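You operate a simulated robot arm through the tools that you are given. There is no shell and no other tool. Be economical: measure what you need, move in short steps, check, and stop when the job is done.

You are at the controls of a simulated two-armed robot. One attempt, no reset.

## Task
Swap the lance nozzle for the one on the washer card.
Fine: the white nozzle goes in the empty hole; lock the collar again. Where these are worked on the way, their far stop is far enough and under half their travel is too little: lance collar.

It is judged by the outcome, as a careful person would: the job done as asked, and still so three seconds after it is handed in. It fails if anything else is knocked over, pushed out of place, dropped, spilled or broken.

## Robot
Two 7-joint arms with two-finger parallel grippers on one trunk, hanging from a carriage that runs on a rail from [-1983, -1] to [197, 0] (x, y) and turns from -349 to 338 degrees about z. Base frame: it is fixed where the carriage stands at the start and does not move with it; the origin is on the floor, on the carriage's upright axis, x ahead of it, y to its left, z up. Units: mm, degrees, N and s.
The left shoulder is at the start at [40, 161, 1238], the right one opposite. With the tool pointing down near the work surface each hand reaches from about 100 to 720 mm from the robot's upright axis, wherever it stands, measured 20 degrees to its own side. Places, roughly: lance collar [700, 0, 1000]. Payload 4.4 kg a hand.
Tool frame (each hand has its own): the origin (TCP) lies between the finger pads and is the grasp point; the fingertips stand 23 mm ahead of it; z points along the fingers, y is the line along which they close. Largest opening 94 mm; finger width 38, thickness 10; the body of the gripper, 54 by 96 mm, starts 39 mm behind the TCP.
Orientation is that of the tool frame in the base frame, as a unit quaternion [x, y, z, w]. With the fingers straight down and closing along the base's y, the tool's x points along the base's -x, its y along +y and its z along -z.

## Interface
- The arms move only by the tool drive_tool. It takes "left_rows", "right_rows" or both (then of equal length, played together; a hand with none holds still); each is a list of rows, each a list of 3 entries, a list of its own where there are three numbers: the shift along the tool's x, y, z in mm, then the turn, a rotation vector about the tool's x, y, z in degrees, then the opening, from 0 (shut) to 1 (fully open). In form: [[[dx, dy, dz], [ax, ay, az], jaw], ...]. A call has 1 to 10 rows; each row is the pose to reach, as a shift and turn from the pose commanded when the call began, along the tool's axes at that moment. A row lasts 0.2 s, in which the tool goes at most 50 mm and 8.6 degrees; a call with a longer step from one row to the next is refused whole, and so is a gripper value outside its range. Where a pose cannot be reached the arm comes as near as it can. A force on the tool above 40 N (or 10 N above the force at the start of the call, whichever is more), or a blocked arm, ends the call early, and 0.2 s more pass. The fingers move at their own pace (about 45 mm/s each) and stop on an object; they squeeze with about 20 N. The grip force told is the motor's: it shows also when the fingers shut on nothing. Time passes only in rows, and 0.2 s behind the last, so rows that repeat a pose let the fingers close. The reply holds the time, the measured pose of the TCP, the force on the tool along the base axes, the opening and the grip force, in the units named above and with some noise, with the torque about the TCP (base axes, N m) and any sound that the robot's microphone picked up, and new pictures: "pictures" is both (left out), scene, wrist or none (wrist: the cameras of the hands that moved).
- Cameras (640 x 400 px; columns grow to the right, rows downward): "scene" is now at [243.1, -29.5, 1554]; the picture's right is [-0.33, -0.94, 0.00], its down [-0.55, 0.19, -0.81] and it looks along [0.77, -0.27, -0.58] (base axes); focal length 257 px, centre (320, 200). "left" rides on the left gripper at [87, -16, -75] in its tool frame; the picture's right is [0.18, 0.98, 0.00], its down [-0.58, 0.11, -0.81] and it looks along [-0.79, 0.15, 0.59] (tool axes); focal length 243 px, centre (320, 200). "right" rides on the right gripper at [86, 16, -74] in its tool frame; the picture's right is [-0.18, 0.98, 0.00], its down [-0.58, -0.11, -0.81] and it looks along [-0.79, -0.15, 0.59] (tool axes); focal length 243 px, centre (320, 200). There is no depth. A picture from a camera that has moved, and an enlarged one, comes with that camera's place and axes in the base frame and with its lens. The place of the scene camera against the robot may be out by one fixed shift of up to 12 mm in any direction.
- move_column(by): slides the trunk up (or, below 0, down) by that many mm; the arms and the scene camera ride with it, the base frame stays. It gives what a move gives, with no picture.
- steer(legs): drives the robot by 1 to 6 legs, each [ahead, left, turn to the left] in mm, mm and degrees, along the robot's own axes; the way and the turn of a leg run together, so that a leg with both is an arc; at most 1500 mm and 180 degrees a leg. The arms and the cameras ride along, it lands a little off, and it stops where it bumps. It keeps to its track: a leg is cut to what the track allows. It gives what a move gives, and a new picture of the scene camera.
- pan_tilt(pan, tilt): turns the head with the scene camera to pan (to the left, within 86 degrees either way) and tilt (down, from -29 to 69), counted from straight ahead of the robot. It gives what a move gives, and a new picture of the scene camera.
- enlarge(camera, box): a new picture of the part [left, top, right, bottom] of that camera's present view, enlarged. No time passes.
- close_job(): hands the job in; it is judged then, once.

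Go step by step. Nothing tells you exact positions but the pictures and the camera data: compare them with the known pose of the tool, close in by small moves and look again before you grip or let go. The budget is 120 turns and 260 pictures, counting those below and the enlarged ones. Unless the task says otherwise, let go and move clear before handing in, and close with one line.

The tools are called as a command line: name --argument value ..., lists and objects as JSON in quotes. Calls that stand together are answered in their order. drive_tool: Moves the arms, as the interface text tells. Its arguments: {"type":"object","properties":{"left_rows":{"type":"array"},"right_rows":{"type":"array"},"pictures":{"type":"string","enum":["both","scene","wrist","none"]}},"required":[]} The other tools are called the same way: move_column (by) slides the trunk up or down; steer (legs) drives the base; pan_tilt (pan, tilt) turns the head that bears the scene camera; enlarge (camera, box) takes an enlarged picture of a part of a camera's view; close_job () hands the job in.

At the start:

```text
t: 0.0
left_tcp_pos: [604.8, 111.1, 1295.3]
left_ee_rot: [-0.001, 1.0, 0.0, 0.0]
left_ft_force: [-0.1, 0.0, 0.5]
left_moment: [-0.03, 0.01, 0.02]
left_finger_gap: 93.8
left_grip_force: 0.0
right_tcp_pos: [444.9, -349.8, 1260.2]
right_ee_rot: [0.0, 1.0, 0.0, 0.0]
right_ft_force: [-0.5, 0.5, 0.2]
right_moment: [-0.02, 0.02, 0.0]
right_finger_gap: 94.1
right_grip_force: 0.0
trunk travel left (down, up): [-375.0, 395.0]
robot x, y, heading: [2.6, -1.2, 0.2]
head pan, tilt: [-19.4, 35.7]
```

scene: 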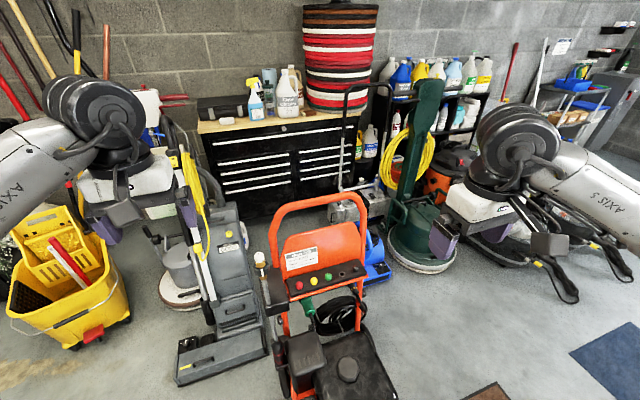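
right: 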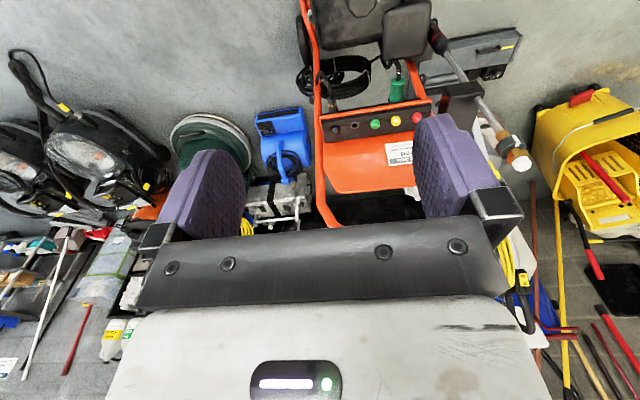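
left: 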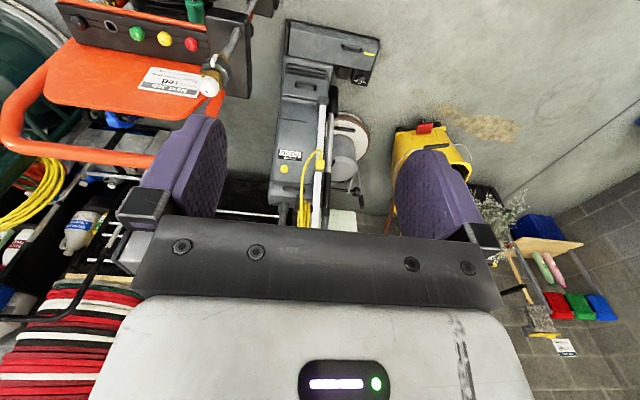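

I see an orange pressure washer with a card, coloured nozzles on its panel, and a lance at its left side. I'll enlarge the views to read the card and find the nozzles and collar.

enlarge --camera "scene" --box '[240, 210, 400, 310]'

enlarge --camera "left" --box '[60, 0, 300, 150]'

enlarge --camera "right" --box '[300, 80, 556, 240]'

```text
4.00 times, centred on (320, 260) of scene
camera zoom: at [243.1, -29.5, 1554.0], right [-0.33, -0.94, 0.0], down [-0.55, 0.19, -0.81], along [0.77, -0.27, -0.58], focal length 1026 px, centre (320, -40)
```

zoom: 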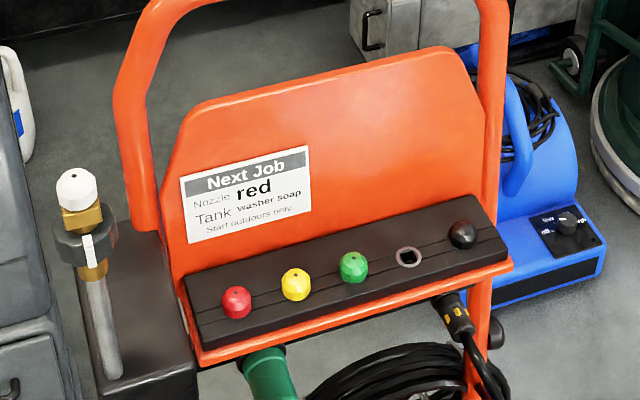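

```text
2.67 times, centred on (180, 75) of left
camera zoom: at [518.3, 95.1, 1369.5], right [-0.19, 0.98, 0.0], down [0.58, 0.11, 0.81], along [0.79, 0.15, -0.59], focal length 647 px, centre (693, 533)
```

zoom: 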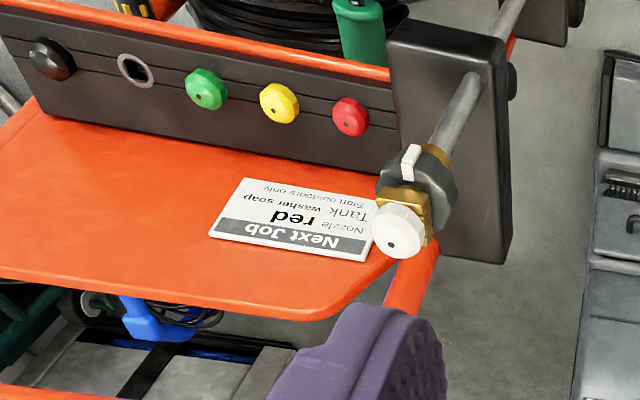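

```text
2.50 times, centred on (428, 160) of right
camera zoom: at [357.3, -333.0, 1335.5], right [0.18, 0.98, 0.0], down [0.58, -0.11, 0.81], along [0.79, -0.15, -0.59], focal length 606 px, centre (50, 300)
```

zoom: 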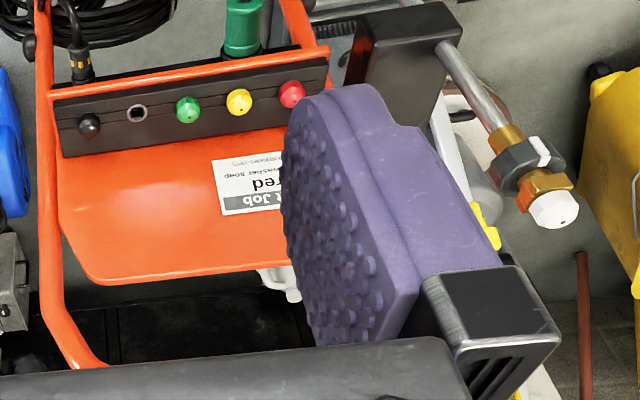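

The card says the red nozzle. I put the collar at about (728,-31,985), the red nozzle near (805,-149,760) and the empty hole near (808,-318,760). These are near the limit of reach, so I'll drive closer.

steer --legs '[[180, 0, 0]]'

pan_tilt --pan -15 --tilt 52

```text
t: 1.5
left_tcp_pos: [780.8, 108.4, 1295.0]
left_ee_rot: [0.002, 1.0, 0.0, 0.0]
left_ft_force: [1.1, -0.6, 0.5]
left_moment: [0.03, 0.01, 0.02]
left_finger_gap: 93.9
left_grip_force: 0.1
right_tcp_pos: [618.9, -352.1, 1260.5]
right_ee_rot: [0.002, 1.0, 0.0, 0.0]
right_ft_force: [0.0, 0.6, 0.2]
right_moment: [0.01, 0.05, 0.0]
right_finger_gap: 93.9
right_grip_force: 0.0
trunk travel left (down, up): [-375.0, 395.0]
robot x, y, heading: [174.5, -1.7, -0.5]
head pan, tilt: [-19.4, 35.7]
camera scene: at [419.2, -30.5, 1554.2], right [-0.34, -0.94, 0.0], down [-0.55, 0.2, -0.81], along [0.76, -0.27, -0.58], focal length 257 px, centre (320, 200)
```

scene: 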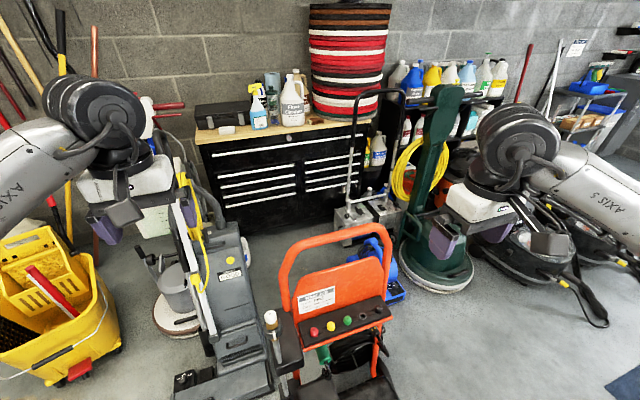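

```text
t: 2.3
left_tcp_pos: [781.7, 108.9, 1294.2]
left_ee_rot: [0.001, 1.0, 0.0, 0.0]
left_ft_force: [0.8, -0.6, -0.4]
left_moment: [-0.03, -0.02, 0.0]
left_finger_gap: 94.1
left_grip_force: 0.1
right_tcp_pos: [618.3, -351.8, 1261.2]
right_ee_rot: [0.003, 1.0, 0.0, 0.0]
right_ft_force: [0.2, 0.5, -0.1]
right_moment: [0.0, -0.01, 0.03]
right_finger_gap: 94.2
right_grip_force: 0.0
trunk travel left (down, up): [-375.0, 395.0]
robot x, y, heading: [176.6, -1.2, -0.7]
head pan, tilt: [-15.0, 52.0]
camera scene: at [408.7, -20.7, 1530.8], right [-0.26, -0.96, 0.0], down [-0.76, 0.21, -0.62], along [0.59, -0.16, -0.79], focal length 257 px, centre (320, 200)
```

scene: 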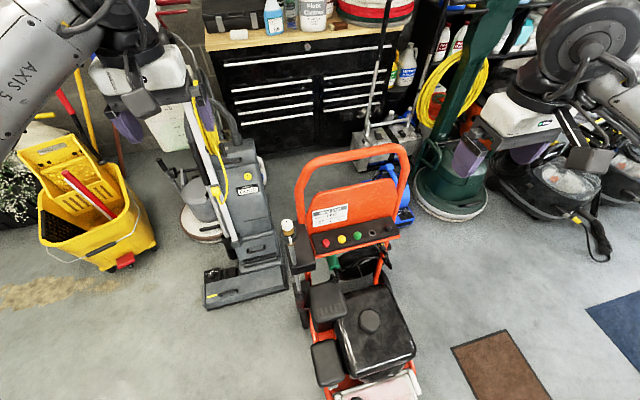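

The view is good from here. I'll zoom in on the washer panel and lance.

enlarge --camera "scene" --box '[272, 190, 416, 280]'

enlarge --camera "scene" --box '[270, 212, 318, 242]'

enlarge --camera "right" --box '[0, 0, 640, 400]'

enlarge --camera "left" --box '[0, 0, 640, 400]'

```text
4.44 times, centred on (344, 235) of scene
camera zoom: at [408.7, -20.7, 1530.8], right [-0.26, -0.96, 0.0], down [-0.76, 0.21, -0.62], along [0.59, -0.16, -0.79], focal length 1140 px, centre (213, 44)
```

zoom: 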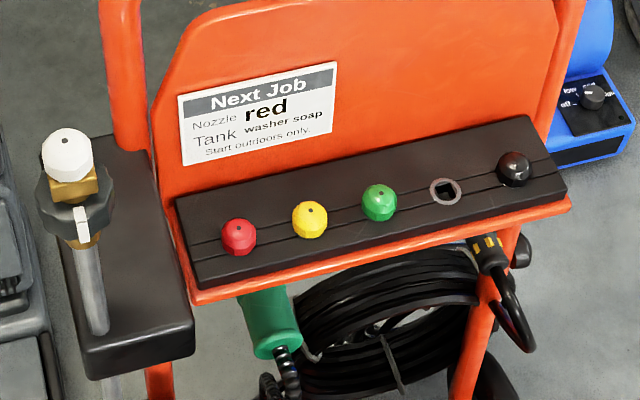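

```text
13.33 times, centred on (294, 227) of scene
camera zoom: at [408.7, -20.7, 1530.8], right [-0.26, -0.96, 0.0], down [-0.76, 0.21, -0.62], along [0.59, -0.16, -0.79], focal length 3421 px, centre (667, -160)
```

zoom: 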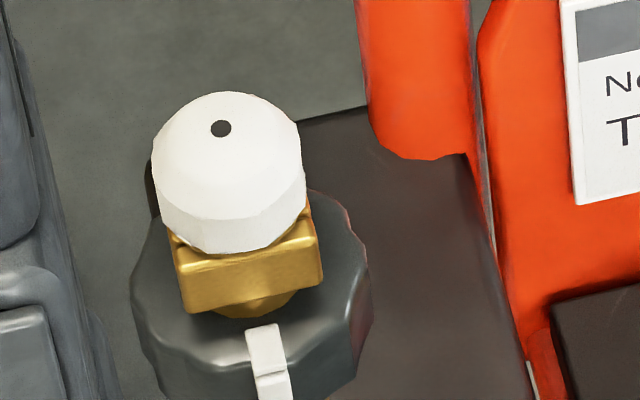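

```text
1.00 times, centred on (320, 200) of right (not enlarged: the box is as wide or as high as the picture)
camera zoom: at [531.6, -334.5, 1335.5], right [0.19, 0.98, 0.0], down [0.58, -0.11, 0.81], along [0.79, -0.15, -0.59], focal length 243 px, centre (320, 200)
```

zoom: 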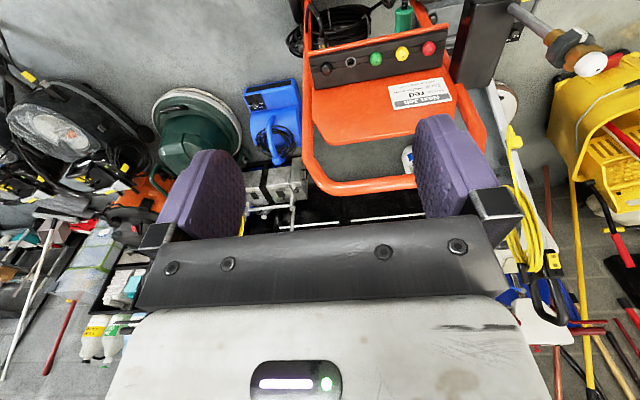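

```text
1.00 times, centred on (320, 200) of left (not enlarged: the box is as wide or as high as the picture)
camera zoom: at [694.6, 93.0, 1369.5], right [-0.18, 0.98, 0.0], down [0.58, 0.11, 0.81], along [0.79, 0.15, -0.59], focal length 243 px, centre (320, 200)
```

zoom: 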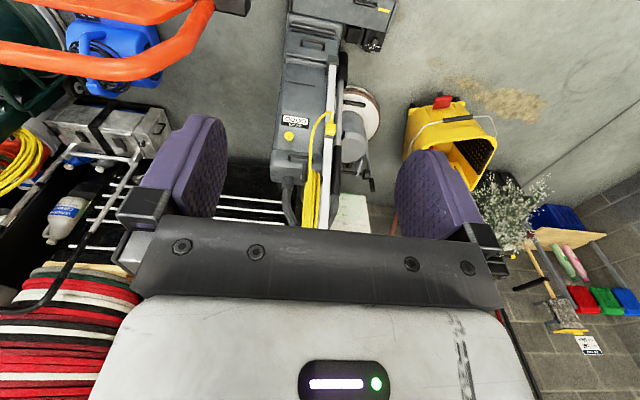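

The red nozzle is at about (803,-147,755), and the lance looks vertical near (738,-31) with the white nozzle on top at about z 1018. I'll move the left hand aside and bring the right wrist camera close to the lance.

drive_tool --left_rows '[[[0, 25, 0], [0, 0, 0], 1], [[0, 50, 0], [0, 0, 0], 1], [[0, 75, 0], [0, 0, 0], 1], [[0, 100, 0], [0, 0, 0], 1], [[10, 125, 0], [0, 0, 0], 1], [[20, 150, 0], [0, 0, 0], 1], [[30, 175, 0], [0, 0, 0], 1], [[40, 200, 0], [0, 0, 0], 1]]' --right_rows '[[[-9, 40, 23], [0, 0, 0], 1], [[-17, 80, 46], [0, 0, 0], 1], [[-26, 120, 69], [0, 0, 0], 1], [[-34, 160, 92], [0, 0, 0], 1], [[-43, 200, 115], [0, 0, 0], 1], [[-52, 240, 138], [0, 0, 0], 1], [[-60, 280, 161], [0, 0, 0], 1], [[-69, 320, 185], [0, 0, 0], 1]]'

```text
t: 4.1
left_tcp_pos: [742.7, 309.7, 1294.2]
left_ee_rot: [0.002, 1.0, 0.0, 0.0]
left_ft_force: [-0.6, -0.7, 0.1]
left_moment: [-0.02, -0.01, 0.04]
left_finger_gap: 94.1
left_grip_force: 0.2
right_tcp_pos: [688.1, -29.7, 1074.3]
right_ee_rot: [0.003, 1.0, 0.001, 0.001]
right_ft_force: [-0.2, -0.2, 0.8]
right_moment: [-0.03, -0.03, 0.0]
right_finger_gap: 94.0
right_grip_force: 0.2
trunk travel left (down, up): [-375.0, 395.0]
robot x, y, heading: [179.2, 1.0, -0.5]
head pan, tilt: [-15.0, 52.0]
camera scene: at [408.5, -20.0, 1530.7], right [-0.26, -0.96, 0.0], down [-0.76, 0.21, -0.62], along [0.59, -0.16, -0.79], focal length 257 px, centre (320, 200)
camera right: at [601.1, -12.8, 1149.8], right [0.19, 0.98, 0.0], down [0.58, -0.11, 0.81], along [0.79, -0.15, -0.59], focal length 243 px, centre (320, 200)
camera left: at [656.5, 294.0, 1367.8], right [-0.18, 0.98, 0.0], down [0.58, 0.11, 0.81], along [0.79, 0.15, -0.59], focal length 243 px, centre (320, 200)
```

scene: 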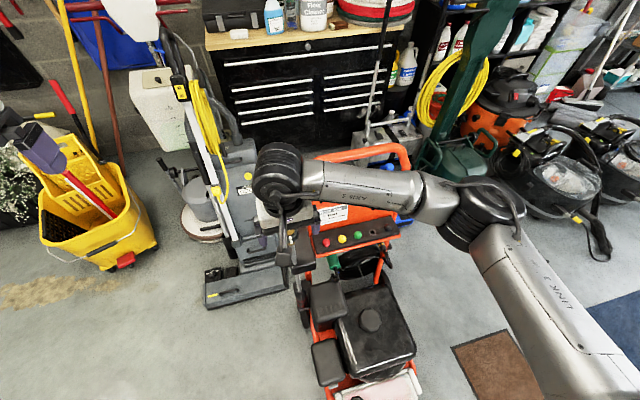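
right: 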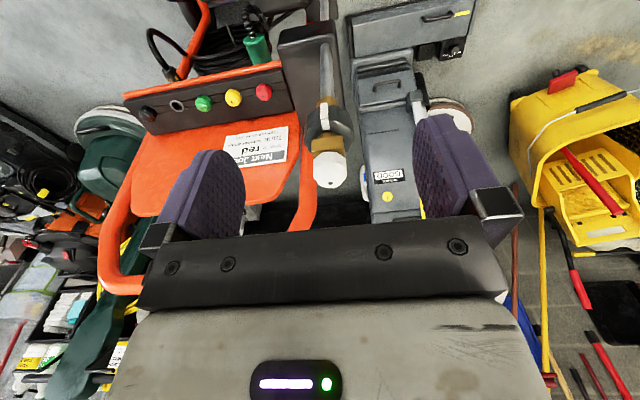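
left: 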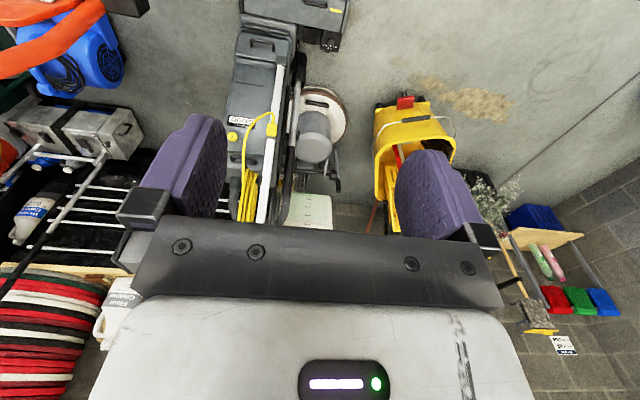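

enlarge --camera "right" --box '[264, 50, 392, 210]'

enlarge --camera "right" --box '[110, 60, 302, 180]'

```text
2.50 times, centred on (328, 130) of right
camera zoom: at [601.1, -12.8, 1149.8], right [0.19, 0.98, 0.0], down [0.58, -0.11, 0.81], along [0.79, -0.15, -0.59], focal length 606 px, centre (300, 375)
```

zoom: 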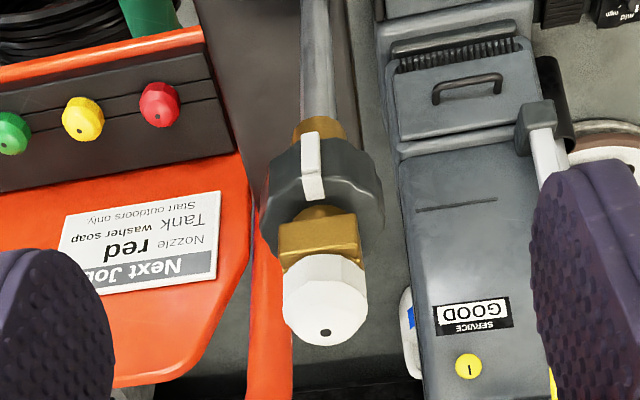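

```text
3.33 times, centred on (206, 120) of right
camera zoom: at [601.1, -12.8, 1149.8], right [0.19, 0.98, 0.0], down [0.58, -0.11, 0.81], along [0.79, -0.15, -0.59], focal length 809 px, centre (700, 467)
```

zoom: 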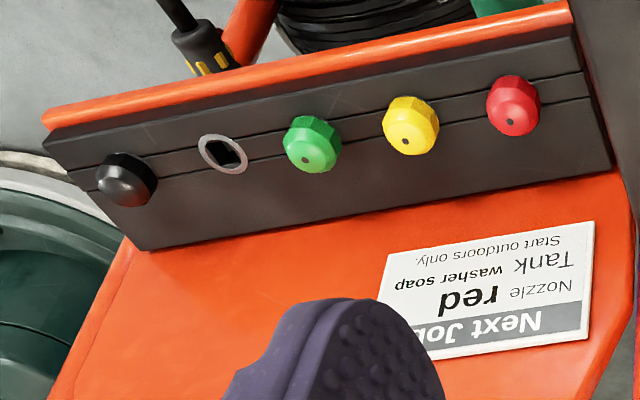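

The collar is a lobed knob with a white tab, just under the brass block and white cap. I'll hover over the lance to centre on it.

drive_tool --right_rows '[[[-20, -1, -16], [0, 0, 0], 1], [[-52, -2, -16], [0, 0, 0], 1], [[-52, -2, -16], [0, 0, 0], 1]]' --pictures "wrist"

enlarge --camera "right" --box '[240, 20, 400, 220]'

enlarge --camera "scene" --box '[250, 180, 346, 240]'

```text
t: 4.9
left_tcp_pos: [743.3, 308.4, 1293.4]
left_ee_rot: [0.001, 1.0, 0.0, 0.0]
left_ft_force: [-0.3, -0.3, -0.3]
left_moment: [0.0, 0.0, -0.06]
left_finger_gap: 93.8
left_grip_force: 0.0
right_tcp_pos: [738.8, -35.1, 1091.9]
right_ee_rot: [0.001, 1.0, 0.0, 0.0]
right_ft_force: [0.8, -0.3, -0.5]
right_moment: [0.01, 0.0, 0.0]
right_finger_gap: 94.0
right_grip_force: 0.0
trunk travel left (down, up): [-375.0, 395.0]
robot x, y, heading: [176.4, 0.2, -0.5]
head pan, tilt: [-15.0, 52.0]
camera right: at [652.4, -17.1, 1166.6], right [0.19, 0.98, 0.0], down [0.58, -0.11, 0.81], along [0.79, -0.15, -0.59], focal length 243 px, centre (320, 200)
```

right: 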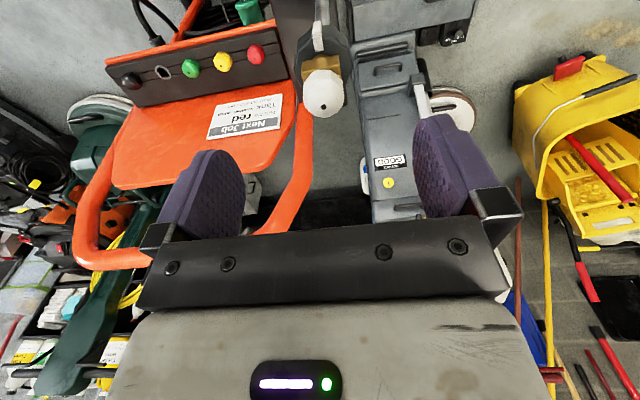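

```text
2.00 times, centred on (320, 120) of right
camera zoom: at [652.4, -17.1, 1166.6], right [0.19, 0.98, 0.0], down [0.58, -0.11, 0.81], along [0.79, -0.15, -0.59], focal length 485 px, centre (320, 360)
```

zoom: 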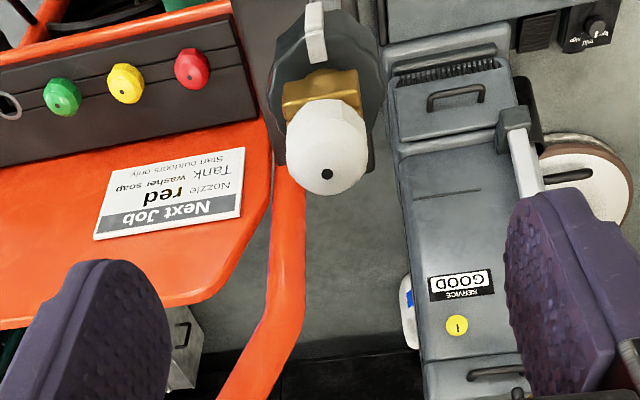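

```text
6.67 times, centred on (298, 210) of scene
camera zoom: at [408.5, -20.7, 1530.7], right [-0.26, -0.96, 0.0], down [-0.76, 0.21, -0.62], along [0.59, -0.16, -0.79], focal length 1710 px, centre (467, 133)
```

zoom: 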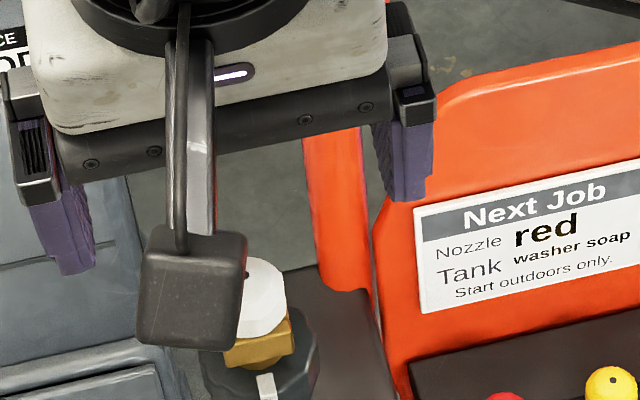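

The cap top is at about (736,-31,1034), and the collar spans z 967–1001. I'll lower the open fingers around it.

drive_tool --right_rows '[[[2, 4, 25], [0, 0, 0], 1], [[2, 4, 50], [0, 0, 0], 1], [[2, 4, 70], [0, 0, 0], 1], [[2, 4, 85], [0, 0, 0], 1], [[2, 4, 93], [0, 0, 0], 1]]'

enlarge --camera "right" --box '[220, 80, 420, 240]'

enlarge --camera "scene" --box '[250, 190, 346, 250]'

```text
t: 6.1
left_tcp_pos: [743.6, 308.3, 1292.3]
left_ee_rot: [0.001, 1.0, 0.001, 0.001]
left_ft_force: [-0.4, -0.5, 0.0]
left_moment: [-0.03, -0.02, 0.03]
left_finger_gap: 94.0
left_grip_force: 0.1
right_tcp_pos: [737.7, -30.2, 998.2]
right_ee_rot: [0.003, 1.0, 0.0, 0.0]
right_ft_force: [-0.7, 0.6, 0.8]
right_moment: [-0.02, 0.0, -0.02]
right_finger_gap: 94.1
right_grip_force: 0.0
trunk travel left (down, up): [-375.0, 395.0]
robot x, y, heading: [175.3, 0.8, -0.2]
head pan, tilt: [-15.0, 52.0]
camera scene: at [408.6, -20.7, 1530.7], right [-0.26, -0.96, 0.0], down [-0.76, 0.21, -0.62], along [0.59, -0.16, -0.79], focal length 257 px, centre (320, 200)
camera right: at [651.6, -13.0, 1072.5], right [0.19, 0.98, 0.0], down [0.58, -0.11, 0.81], along [0.79, -0.15, -0.59], focal length 243 px, centre (320, 200)
```

scene: 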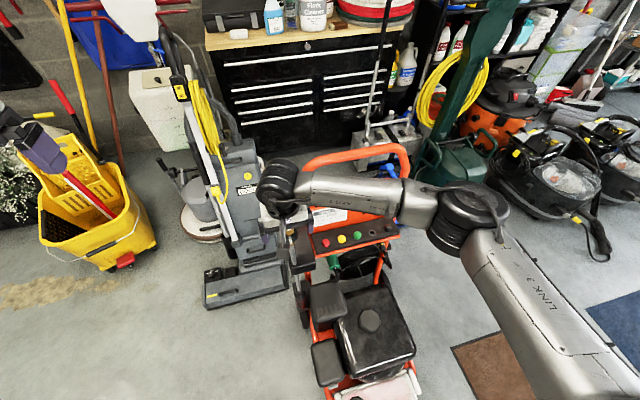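
right: 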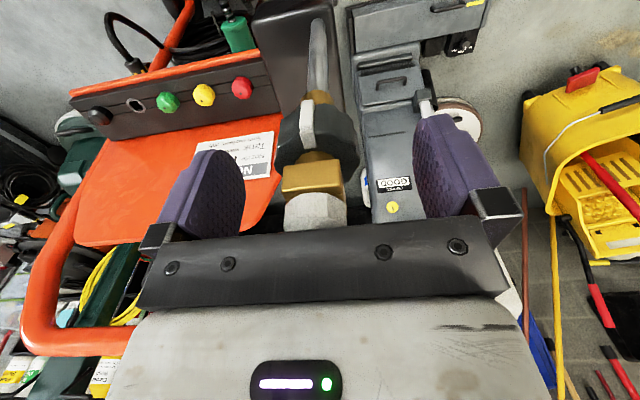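

```text
2.50 times, centred on (320, 160) of right
camera zoom: at [651.6, -13.0, 1072.5], right [0.19, 0.98, 0.0], down [0.58, -0.11, 0.81], along [0.79, -0.15, -0.59], focal length 606 px, centre (320, 300)
```

zoom: 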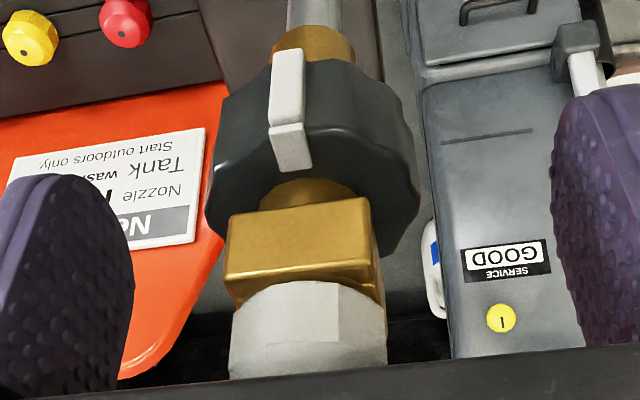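

```text
6.67 times, centred on (298, 220) of scene
camera zoom: at [408.6, -20.7, 1530.7], right [-0.26, -0.96, 0.0], down [-0.76, 0.21, -0.62], along [0.59, -0.16, -0.79], focal length 1710 px, centre (467, 67)
```

zoom: 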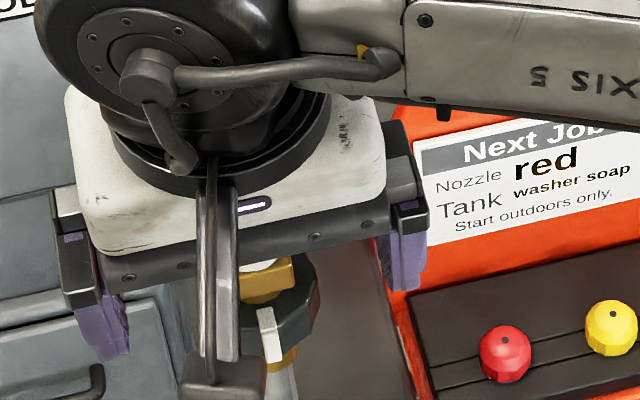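

The fingers straddle the collar, and the tips overlap its upper part by about 16 mm. I'll go down 2 mm more and close.

drive_tool --right_rows '[[[0, -1.3, 2], [0, 0, 0], 1], [[0, -1.3, 2], [0, 0, 0], 0.5], [[0, -1.3, 2], [0, 0, 0], 0.3], [[0, -1.3, 2], [0, 0, 0], 0.3], [[0, -1.3, 2], [0, 0, 0], 0.3], [[0, -1.3, 2], [0, 0, 0], 0.3]]' --pictures "wrist"

```text
t: 7.5
left_tcp_pos: [742.7, 308.8, 1293.6]
left_ee_rot: [0.002, 1.0, 0.0, 0.0]
left_ft_force: [-0.2, -0.1, 0.9]
left_moment: [0.0, 0.01, -0.01]
left_finger_gap: 93.9
left_grip_force: 0.1
right_tcp_pos: [738.6, -32.1, 995.5]
right_ee_rot: [0.003, 1.0, 0.001, 0.001]
right_ft_force: [-0.4, 2.2, -1.4]
right_moment: [0.02, -0.1, 0.02]
right_finger_gap: 40.9
right_grip_force: 45.0
trunk travel left (down, up): [-375.0, 395.0]
robot x, y, heading: [176.4, -0.8, -0.2]
head pan, tilt: [-15.0, 52.0]
camera right: at [651.8, -14.5, 1071.3], right [0.19, 0.98, 0.0], down [0.58, -0.11, 0.81], along [0.79, -0.15, -0.59], focal length 243 px, centre (320, 200)
```

right: 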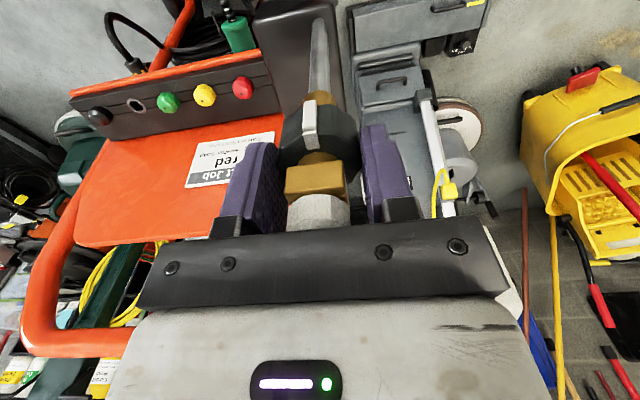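

The collar is gripped, with a 41 mm gap. I'll try a small anticlockwise turn seen from above, watching the torque.

drive_tool --right_rows '[[[0, 0, 0], [0, 0, -4], 0.3], [[0, 0, 0], [0, 0, -8], 0.3], [[0, 0, 0], [0, 0, -12], 0.3]]' --pictures "wrist"

```text
t: 8.3
left_tcp_pos: [742.6, 309.1, 1292.6]
left_ee_rot: [0.002, 1.0, -0.001, 0.0]
left_ft_force: [-0.4, -0.7, 0.3]
left_moment: [0.0, 0.02, 0.01]
left_finger_gap: 94.0
left_grip_force: 0.1
right_tcp_pos: [739.3, -31.8, 995.8]
right_ee_rot: [-0.103, 0.995, 0.0, -0.001]
right_ft_force: [-1.1, 1.9, -5.8]
right_moment: [0.16, -0.92, 0.0]
right_finger_gap: 41.2
right_grip_force: 45.4
trunk travel left (down, up): [-375.0, 395.0]
robot x, y, heading: [175.4, -1.4, -0.1]
head pan, tilt: [-15.0, 52.0]
camera right: at [650.3, -32.5, 1071.4], right [-0.02, 1.0, 0.0], down [0.59, 0.01, 0.81], along [0.81, 0.02, -0.59], focal length 243 px, centre (320, 200)
```

right: 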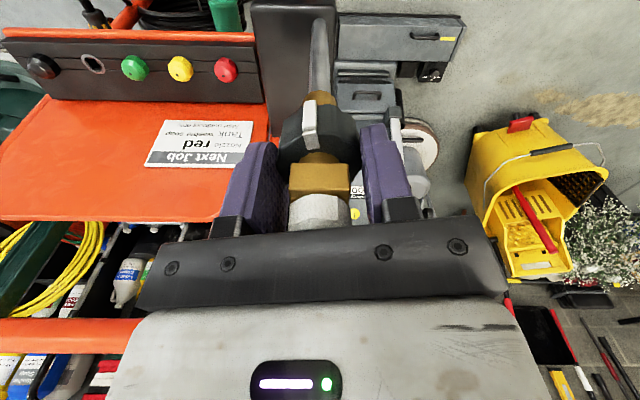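

enlarge --camera "right" --box '[220, 80, 420, 240]'

```text
2.50 times, centred on (320, 160) of right
camera zoom: at [650.3, -32.5, 1071.4], right [-0.02, 1.0, 0.0], down [0.59, 0.01, 0.81], along [0.81, 0.02, -0.59], focal length 606 px, centre (320, 300)
```

zoom: 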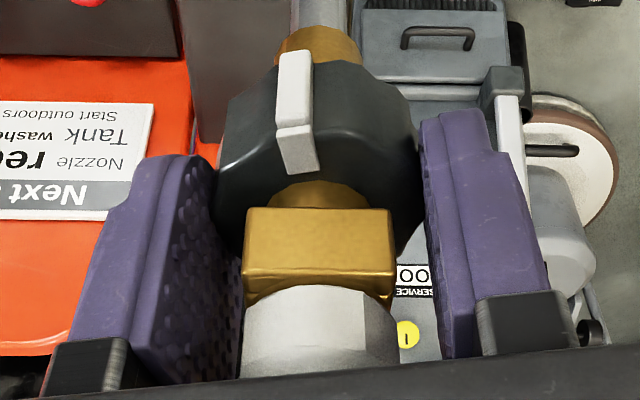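

The block stays fixed while the collar turns with the fingers, so this direction works. I'll keep turning.

drive_tool --right_rows '[[[0, 0, 0], [0, 0, -6], 0.3], [[0, 0, 0], [0, 0, -12], 0.3], [[0, 0, 0], [0, 0, -18], 0.3], [[0, 0, 0], [0, 0, -24], 0.3], [[0, 0, 0], [0, 0, -30], 0.3]]' --pictures "wrist"

enlarge --camera "right" --box '[220, 80, 420, 240]'

```text
t: 9.5
left_tcp_pos: [741.8, 308.1, 1292.9]
left_ee_rot: [0.001, 1.0, 0.0, -0.001]
left_ft_force: [-0.8, -0.5, -0.8]
left_moment: [-0.01, 0.03, 0.0]
left_finger_gap: 93.9
left_grip_force: 0.0
right_tcp_pos: [738.4, -29.9, 995.5]
right_ee_rot: [-0.357, 0.934, 0.001, 0.0]
right_ft_force: [-4.3, 4.2, -1.1]
right_moment: [-0.53, 0.63, -0.03]
right_finger_gap: 41.2
right_grip_force: 44.5
trunk travel left (down, up): [-375.0, 395.0]
robot x, y, heading: [177.7, 1.5, -0.2]
head pan, tilt: [-15.0, 52.0]
camera right: at [662.7, -75.6, 1071.4], right [-0.52, 0.85, 0.0], down [0.51, 0.31, 0.81], along [0.69, 0.42, -0.59], focal length 243 px, centre (320, 200)
```

right: 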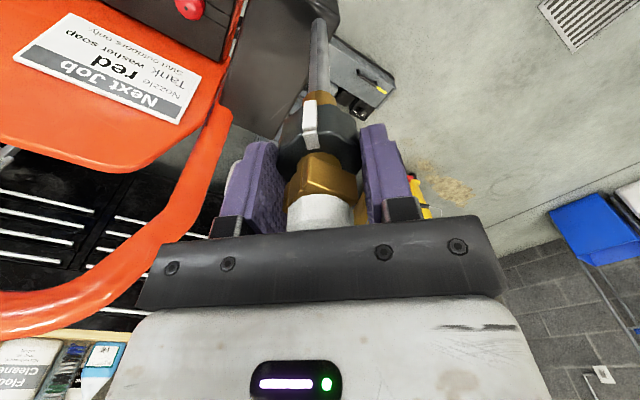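

```text
2.50 times, centred on (320, 160) of right
camera zoom: at [662.7, -75.6, 1071.4], right [-0.52, 0.85, 0.0], down [0.51, 0.31, 0.81], along [0.69, 0.42, -0.59], focal length 606 px, centre (320, 300)
```

zoom: 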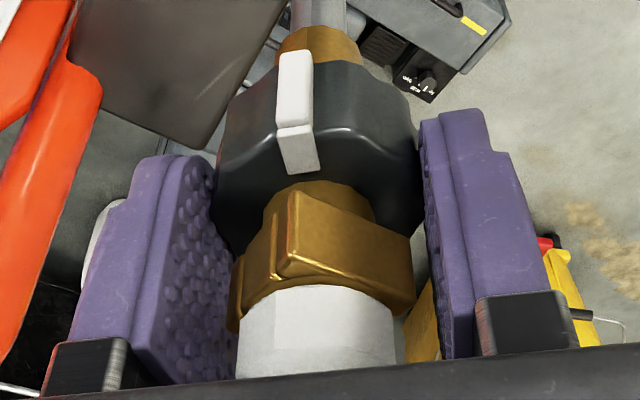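

Turned 42° so far, with no stop yet. I'll continue.

drive_tool --right_rows '[[[0, 0, 0], [0, 0, -6], 0.3], [[0, 0, 0], [0, 0, -12], 0.3], [[0, 0, 0], [0, 0, -18], 0.3], [[0, 0, 0], [0, 0, -24], 0.3], [[0, 0, 0], [0, 0, -30], 0.3], [[0, 0, 0], [0, 0, -36], 0.3]]' --pictures "wrist"

enlarge --camera "right" --box '[220, 80, 420, 240]'

```text
t: 10.9
left_tcp_pos: [744.5, 308.8, 1294.1]
left_ee_rot: [0.002, 1.0, 0.001, 0.0]
left_ft_force: [-0.8, 0.4, -0.2]
left_moment: [0.0, 0.0, 0.01]
left_finger_gap: 94.1
left_grip_force: 0.1
right_tcp_pos: [737.9, -30.3, 996.5]
right_ee_rot: [-0.493, 0.87, -0.001, 0.003]
right_ft_force: [4.6, 9.7, -17.9]
right_moment: [0.41, -0.47, -0.01]
right_finger_gap: 41.0
right_grip_force: 44.7
right hand out of reach, approached as far as the arm can: row 4, 5, 6
trunk travel left (down, up): [-375.0, 395.0]
robot x, y, heading: [172.7, 0.3, -0.1]
head pan, tilt: [-15.0, 52.0]
camera right: at [678.5, -95.6, 1071.0], right [-0.75, 0.66, 0.0], down [0.39, 0.44, 0.81], along [0.54, 0.6, -0.59], focal length 243 px, centre (320, 200)
```

right: 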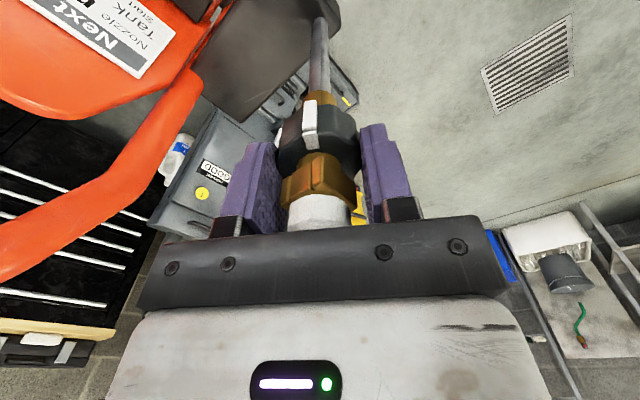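

```text
2.50 times, centred on (320, 160) of right
camera zoom: at [678.5, -95.6, 1071.0], right [-0.75, 0.66, 0.0], down [0.39, 0.44, 0.81], along [0.54, 0.6, -0.59], focal length 606 px, centre (320, 300)
```

zoom: 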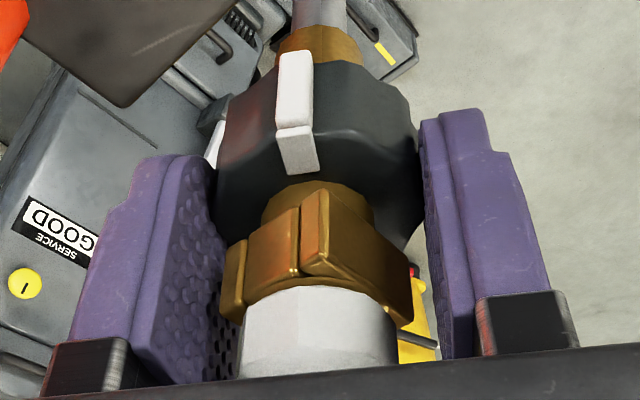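

The wrist reached its limit at about 59°, with no hard stop felt. I'll release, rotate the hand back and regrip to turn further.

drive_tool --right_rows '[[[0, 0, 0], [0, 0, 0], 0.7], [[0, 0, 0], [0, 0, 0], 0.7], [[0, 0, 0], [0, 0, 0], 0.7], [[0, 0, 0], [0, 0, 8], 0.7], [[0, 0, 0], [0, 0, 16], 0.7], [[0, 0, 0], [0, 0, 24], 0.7], [[0, 0, 0], [0, 0, 32], 0.7], [[0, 0, 0], [0, 0, 40], 0.7], [[0, 0, 0], [0, 0, 48], 0.7]]' --pictures "wrist"

enlarge --camera "right" --box '[220, 80, 420, 240]'

```text
t: 12.9
left_tcp_pos: [743.5, 308.5, 1292.8]
left_ee_rot: [0.002, 1.0, 0.0, 0.0]
left_ft_force: [-0.6, -0.6, -0.7]
left_moment: [0.01, -0.02, -0.03]
left_finger_gap: 94.1
left_grip_force: 0.1
right_tcp_pos: [739.3, -30.4, 996.4]
right_ee_rot: [-0.096, 0.995, 0.0, 0.002]
right_ft_force: [-0.9, -0.1, 0.2]
right_moment: [0.02, -0.01, 0.02]
right_finger_gap: 65.9
right_grip_force: 0.0
trunk travel left (down, up): [-375.0, 395.0]
robot x, y, heading: [176.7, -0.1, -0.5]
head pan, tilt: [-15.0, 52.0]
camera right: at [650.3, -31.0, 1070.9], right [-0.01, 1.0, 0.0], down [0.59, 0.0, 0.81], along [0.81, 0.01, -0.59], focal length 243 px, centre (320, 200)
```

right: 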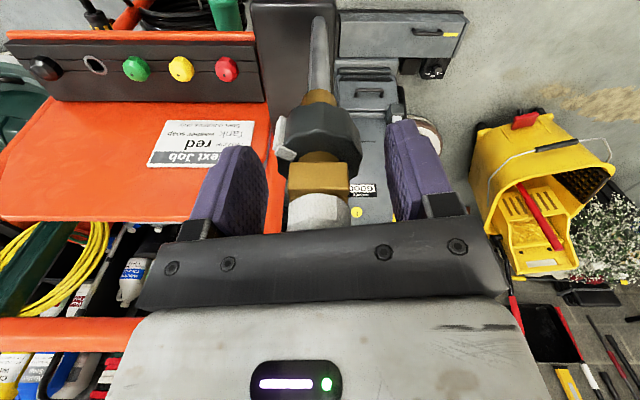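

```text
2.50 times, centred on (320, 160) of right
camera zoom: at [650.3, -31.0, 1070.9], right [-0.01, 1.0, 0.0], down [0.59, 0.0, 0.81], along [0.81, 0.01, -0.59], focal length 606 px, centre (320, 300)
```

zoom: 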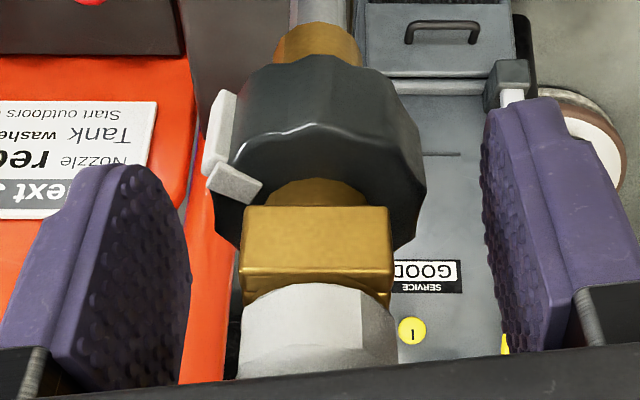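

The collar stayed put, but its tab now sits where the left finger would close. I'll swing the hand clockwise past the tab for a fresh grip.

drive_tool --right_rows '[[[0, 0, 0], [0, 0, 8.5], 0.9], [[0, 0, 0], [0, 0, 17], 0.9], [[0, 0, 0], [0, 0, 25.5], 0.9], [[0, 0, 0], [0, 0, 34], 0.9], [[0, 0, 0], [0, 0, 42.5], 0.9], [[0, 0, 0], [0, 0, 51], 0.9], [[0, 0, 0], [0, 0, 59.5], 0.9], [[0, 0, 0], [0, 0, 68], 0.9], [[0, 0, 0], [0, 0, 76.5], 0.9], [[0, 0, 0], [0, 0, 85], 0.9]]' --pictures "wrist"

enlarge --camera "right" --box '[220, 80, 420, 240]'

```text
t: 15.1
left_tcp_pos: [744.1, 308.1, 1293.3]
left_ee_rot: [0.003, 1.0, 0.0, 0.0]
left_ft_force: [0.2, -0.1, 0.1]
left_moment: [-0.04, -0.04, -0.02]
left_finger_gap: 93.8
left_grip_force: 0.0
right_tcp_pos: [738.6, -31.3, 995.6]
right_ee_rot: [0.602, 0.799, 0.002, 0.002]
right_ft_force: [-0.2, 0.2, -0.2]
right_moment: [0.01, -0.01, 0.02]
right_finger_gap: 84.5
right_grip_force: 0.1
trunk travel left (down, up): [-375.0, 395.0]
robot x, y, heading: [173.2, -0.3, -0.3]
head pan, tilt: [-15.0, 52.0]
camera right: at [729.4, 56.8, 1070.8], right [1.0, 0.09, 0.01], down [0.05, -0.59, 0.81], along [0.08, -0.8, -0.59], focal length 243 px, centre (320, 200)
```

right: 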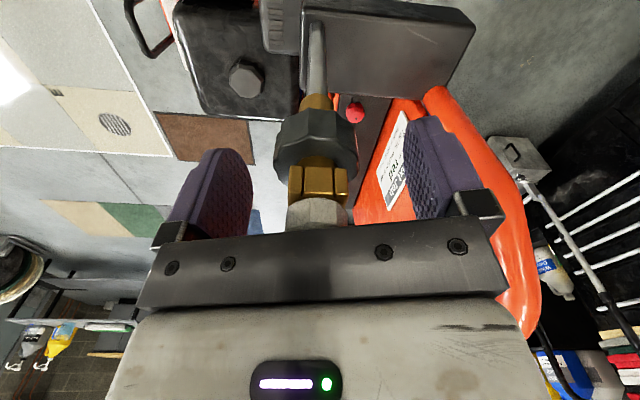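

```text
2.50 times, centred on (320, 160) of right
camera zoom: at [729.4, 56.8, 1070.8], right [1.0, 0.09, 0.01], down [0.05, -0.59, 0.81], along [0.08, -0.8, -0.59], focal length 606 px, centre (320, 300)
```

zoom: 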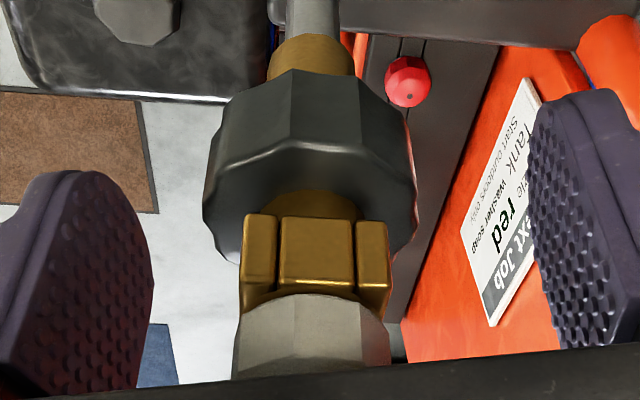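

The collar is free of the tab between the fingers now. I'll close and turn further anticlockwise.

drive_tool --right_rows '[[[0, 0, 0], [0, 0, 0], 0.3], [[0, 0, 0], [0, 0, 0], 0.3], [[0, 0, 0], [0, 0, 0], 0.3], [[0, 0, 0], [0, 0, 0], 0.3], [[0, 0, 0], [0, 0, 0], 0.3], [[0, 0, 0], [0, 0, -6], 0.3], [[0, 0, 0], [0, 0, -12], 0.3], [[0, 0, 0], [0, 0, -18], 0.3], [[0, 0, 0], [0, 0, -24], 0.3], [[0, 0, 0], [0, 0, -30], 0.3]]' --pictures "wrist"

enlarge --camera "right" --box '[220, 80, 420, 240]'

```text
t: 17.3
left_tcp_pos: [744.1, 309.3, 1293.1]
left_ee_rot: [0.002, 1.0, 0.0, -0.001]
left_ft_force: [-0.1, 0.2, -0.2]
left_moment: [0.0, 0.0, 0.0]
left_finger_gap: 94.3
left_grip_force: 0.0
right_tcp_pos: [738.1, -31.7, 995.2]
right_ee_rot: [0.373, 0.928, 0.0, 0.003]
right_ft_force: [-2.8, -2.6, -2.4]
right_moment: [-0.05, 0.01, -0.74]
right_finger_gap: 41.5
right_grip_force: 44.7
trunk travel left (down, up): [-375.0, 395.0]
robot x, y, heading: [175.7, 0.1, -0.3]
head pan, tilt: [-15.0, 52.0]
camera right: at [686.8, 39.8, 1070.5], right [0.81, 0.58, 0.0], down [0.34, -0.48, 0.81], along [0.47, -0.66, -0.59], focal length 243 px, centre (320, 200)
```

right: 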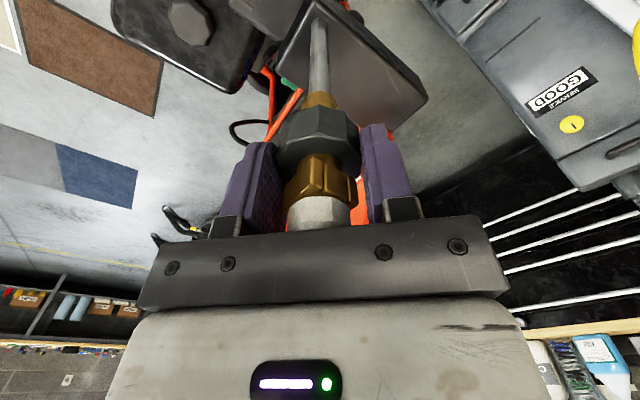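

```text
2.50 times, centred on (320, 160) of right
camera zoom: at [686.8, 39.8, 1070.5], right [0.81, 0.58, 0.0], down [0.34, -0.48, 0.81], along [0.47, -0.66, -0.59], focal length 606 px, centre (320, 300)
```

zoom: 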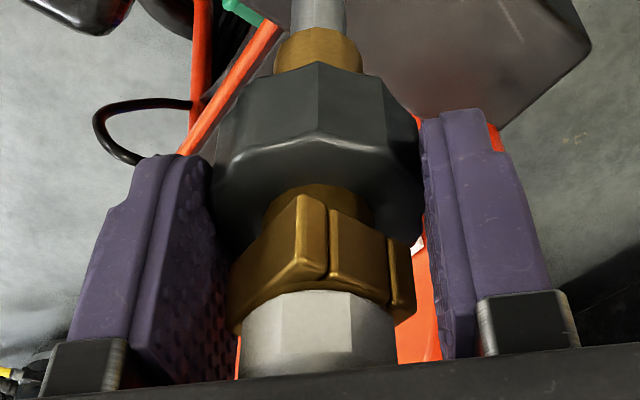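

A resisting torque of 0.74 N·m has appeared, so this may be the stop. I'll push a little more to see if it builds up.

drive_tool --right_rows '[[[0, 0, 0], [0, 0, -4], 0.3], [[0, 0, 0], [0, 0, -8], 0.3]]' --pictures "none"

enlarge --camera "right" --box '[220, 80, 420, 240]'

enlarge --camera "scene" --box '[250, 190, 346, 250]'

```text
t: 17.9
left_tcp_pos: [743.7, 309.1, 1293.2]
left_ee_rot: [0.003, 1.0, -0.001, 0.001]
left_ft_force: [-0.6, 0.1, 0.6]
left_moment: [0.01, -0.02, -0.02]
left_finger_gap: 94.2
left_grip_force: 0.0
right_tcp_pos: [738.0, -32.1, 995.7]
right_ee_rot: [0.307, 0.952, 0.001, 0.003]
right_ft_force: [1.3, 1.3, -7.0]
right_moment: [0.0, -0.04, -0.88]
right_finger_gap: 40.7
right_grip_force: 44.9
trunk travel left (down, up): [-375.0, 395.0]
robot x, y, heading: [180.8, -0.1, -0.3]
head pan, tilt: [-15.0, 52.0]
```

```text
2.50 times, centred on (320, 160) of right
camera zoom: at [676.9, 32.3, 1070.9], right [0.72, 0.69, 0.0], down [0.4, -0.43, 0.81], along [0.56, -0.58, -0.59], focal length 606 px, centre (320, 300)
```

zoom: 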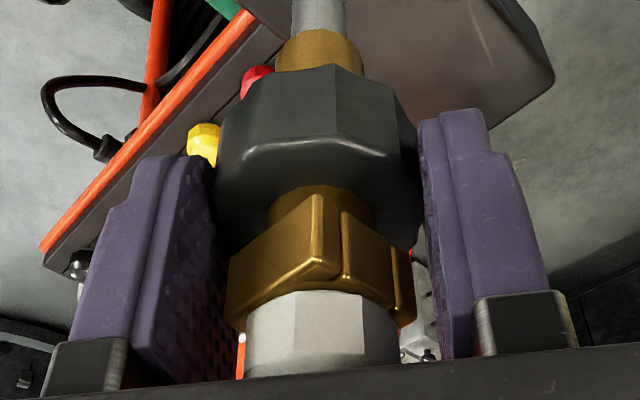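

```text
6.67 times, centred on (298, 220) of scene
camera zoom: at [408.6, -20.6, 1530.6], right [-0.26, -0.96, 0.0], down [-0.76, 0.21, -0.62], along [0.59, -0.16, -0.79], focal length 1710 px, centre (467, 67)
```

zoom: 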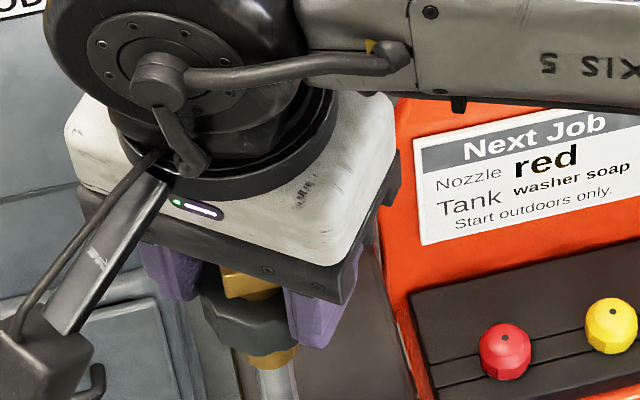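

Torque has levelled off with the fingers slipping, so the collar is at its stop. I'll release, rise and check where the tab is.

drive_tool --right_rows '[[[0, 0, 0], [0, 0, 0], 0.9], [[0, 0, 0], [0, 0, 0], 0.9], [[0, 0, 0], [0, 0, 0], 0.9], [[0, 0, 0], [0, 0, -7], 0.9], [[0, 0, 0], [0, 0, -14], 0.9], [[0, 0, 0], [0, 0, -21], 0.9], [[0, 0, 0], [0, 0, -28], 0.9], [[0, 0, -20], [0, 0, -35], 0.9], [[0, 0, -45], [0, 0, -35], 0.9]]' --pictures "wrist"

enlarge --camera "right" --box '[220, 60, 420, 220]'

```text
t: 19.9
left_tcp_pos: [744.7, 308.7, 1292.6]
left_ee_rot: [0.002, 1.0, 0.0, 0.0]
left_ft_force: [0.0, 0.3, -0.1]
left_moment: [-0.01, 0.04, 0.01]
left_finger_gap: 94.2
left_grip_force: 0.1
right_tcp_pos: [739.8, -31.4, 1043.2]
right_ee_rot: [0.007, 1.0, 0.0, 0.003]
right_ft_force: [0.5, -1.1, -1.0]
right_moment: [0.0, -0.01, 0.03]
right_finger_gap: 84.6
right_grip_force: 0.1
trunk travel left (down, up): [-375.0, 395.0]
robot x, y, heading: [179.2, 0.3, -0.3]
head pan, tilt: [-15.0, 52.0]
camera right: at [651.8, -12.6, 1116.9], right [0.2, 0.98, 0.0], down [0.58, -0.12, 0.81], along [0.79, -0.16, -0.59], focal length 243 px, centre (320, 200)
```

right: 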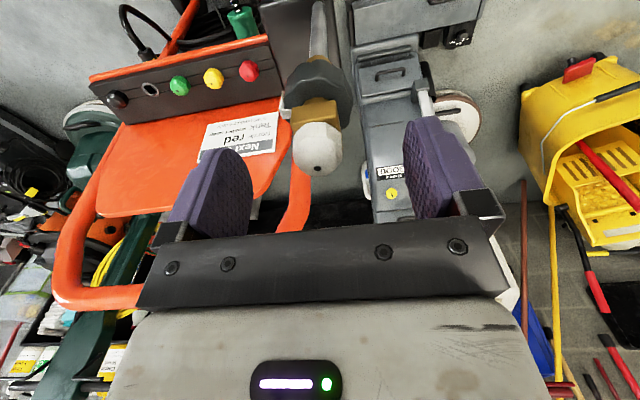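

```text
2.50 times, centred on (320, 140) of right
camera zoom: at [651.8, -12.6, 1116.9], right [0.2, 0.98, 0.0], down [0.58, -0.12, 0.81], along [0.79, -0.16, -0.59], focal length 606 px, centre (320, 350)
```

zoom: 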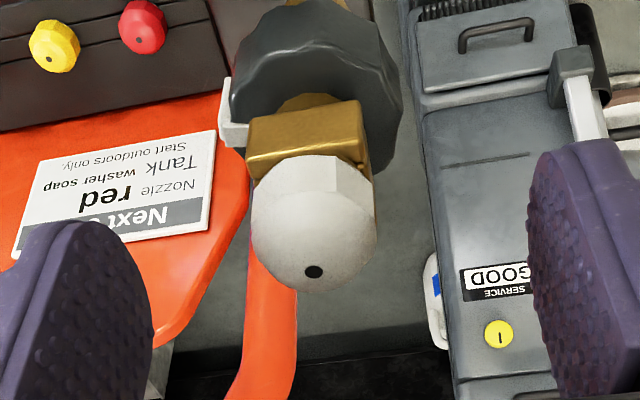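

The tab has gone from the front to the -y side, about 90°, so the collar is open. The white cap spans z 1015–1033, so I'll grip it with the fingertips just above its base and try a lift.

drive_tool --right_rows '[[[1, 0, 3.5], [0, 0, -0.8], 0.9], [[1, 0, 3.5], [0, 0, -0.8], 0.4], [[1, 0, 3.5], [0, 0, -0.8], 0.1], [[1, 0, 3.5], [0, 0, -0.8], 0.1], [[1, 0, 3.5], [0, 0, -0.8], 0.1], [[1, 0, 3.5], [0, 0, -0.8], 0.1], [[1, 0, 3.5], [0, 0, -0.8], 0.1]]' --pictures "wrist"

enlarge --camera "right" --box '[220, 60, 420, 220]'

```text
t: 21.5
left_tcp_pos: [743.0, 308.7, 1292.3]
left_ee_rot: [0.002, 1.0, 0.001, 0.0]
left_ft_force: [-0.1, 0.5, 0.5]
left_moment: [0.0, 0.0, -0.01]
left_finger_gap: 94.0
left_grip_force: 0.0
right_tcp_pos: [738.7, -30.5, 1037.7]
right_ee_rot: [0.001, 1.0, 0.001, 0.002]
right_ft_force: [1.0, 0.1, 0.5]
right_moment: [-0.02, 0.02, -0.03]
right_finger_gap: 24.2
right_grip_force: 20.0
trunk travel left (down, up): [-375.0, 395.0]
robot x, y, heading: [178.3, -0.5, -0.3]
head pan, tilt: [-15.0, 52.0]
camera right: at [650.2, -14.7, 1113.1], right [0.19, 0.98, 0.0], down [0.58, -0.11, 0.81], along [0.8, -0.15, -0.59], focal length 243 px, centre (320, 200)
```

right: 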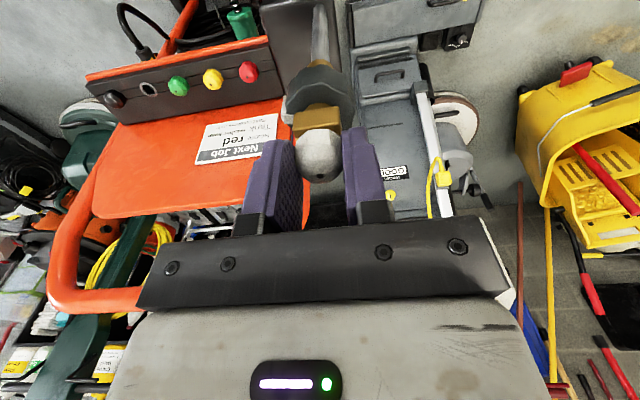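

```text
2.50 times, centred on (320, 140) of right
camera zoom: at [650.2, -14.7, 1113.1], right [0.19, 0.98, 0.0], down [0.58, -0.11, 0.81], along [0.8, -0.15, -0.59], focal length 606 px, centre (320, 350)
```

zoom: 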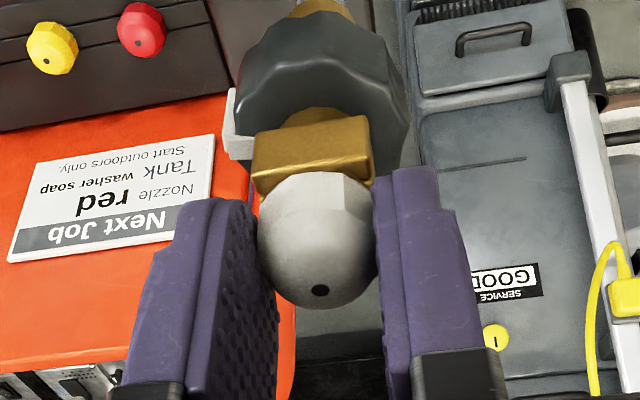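

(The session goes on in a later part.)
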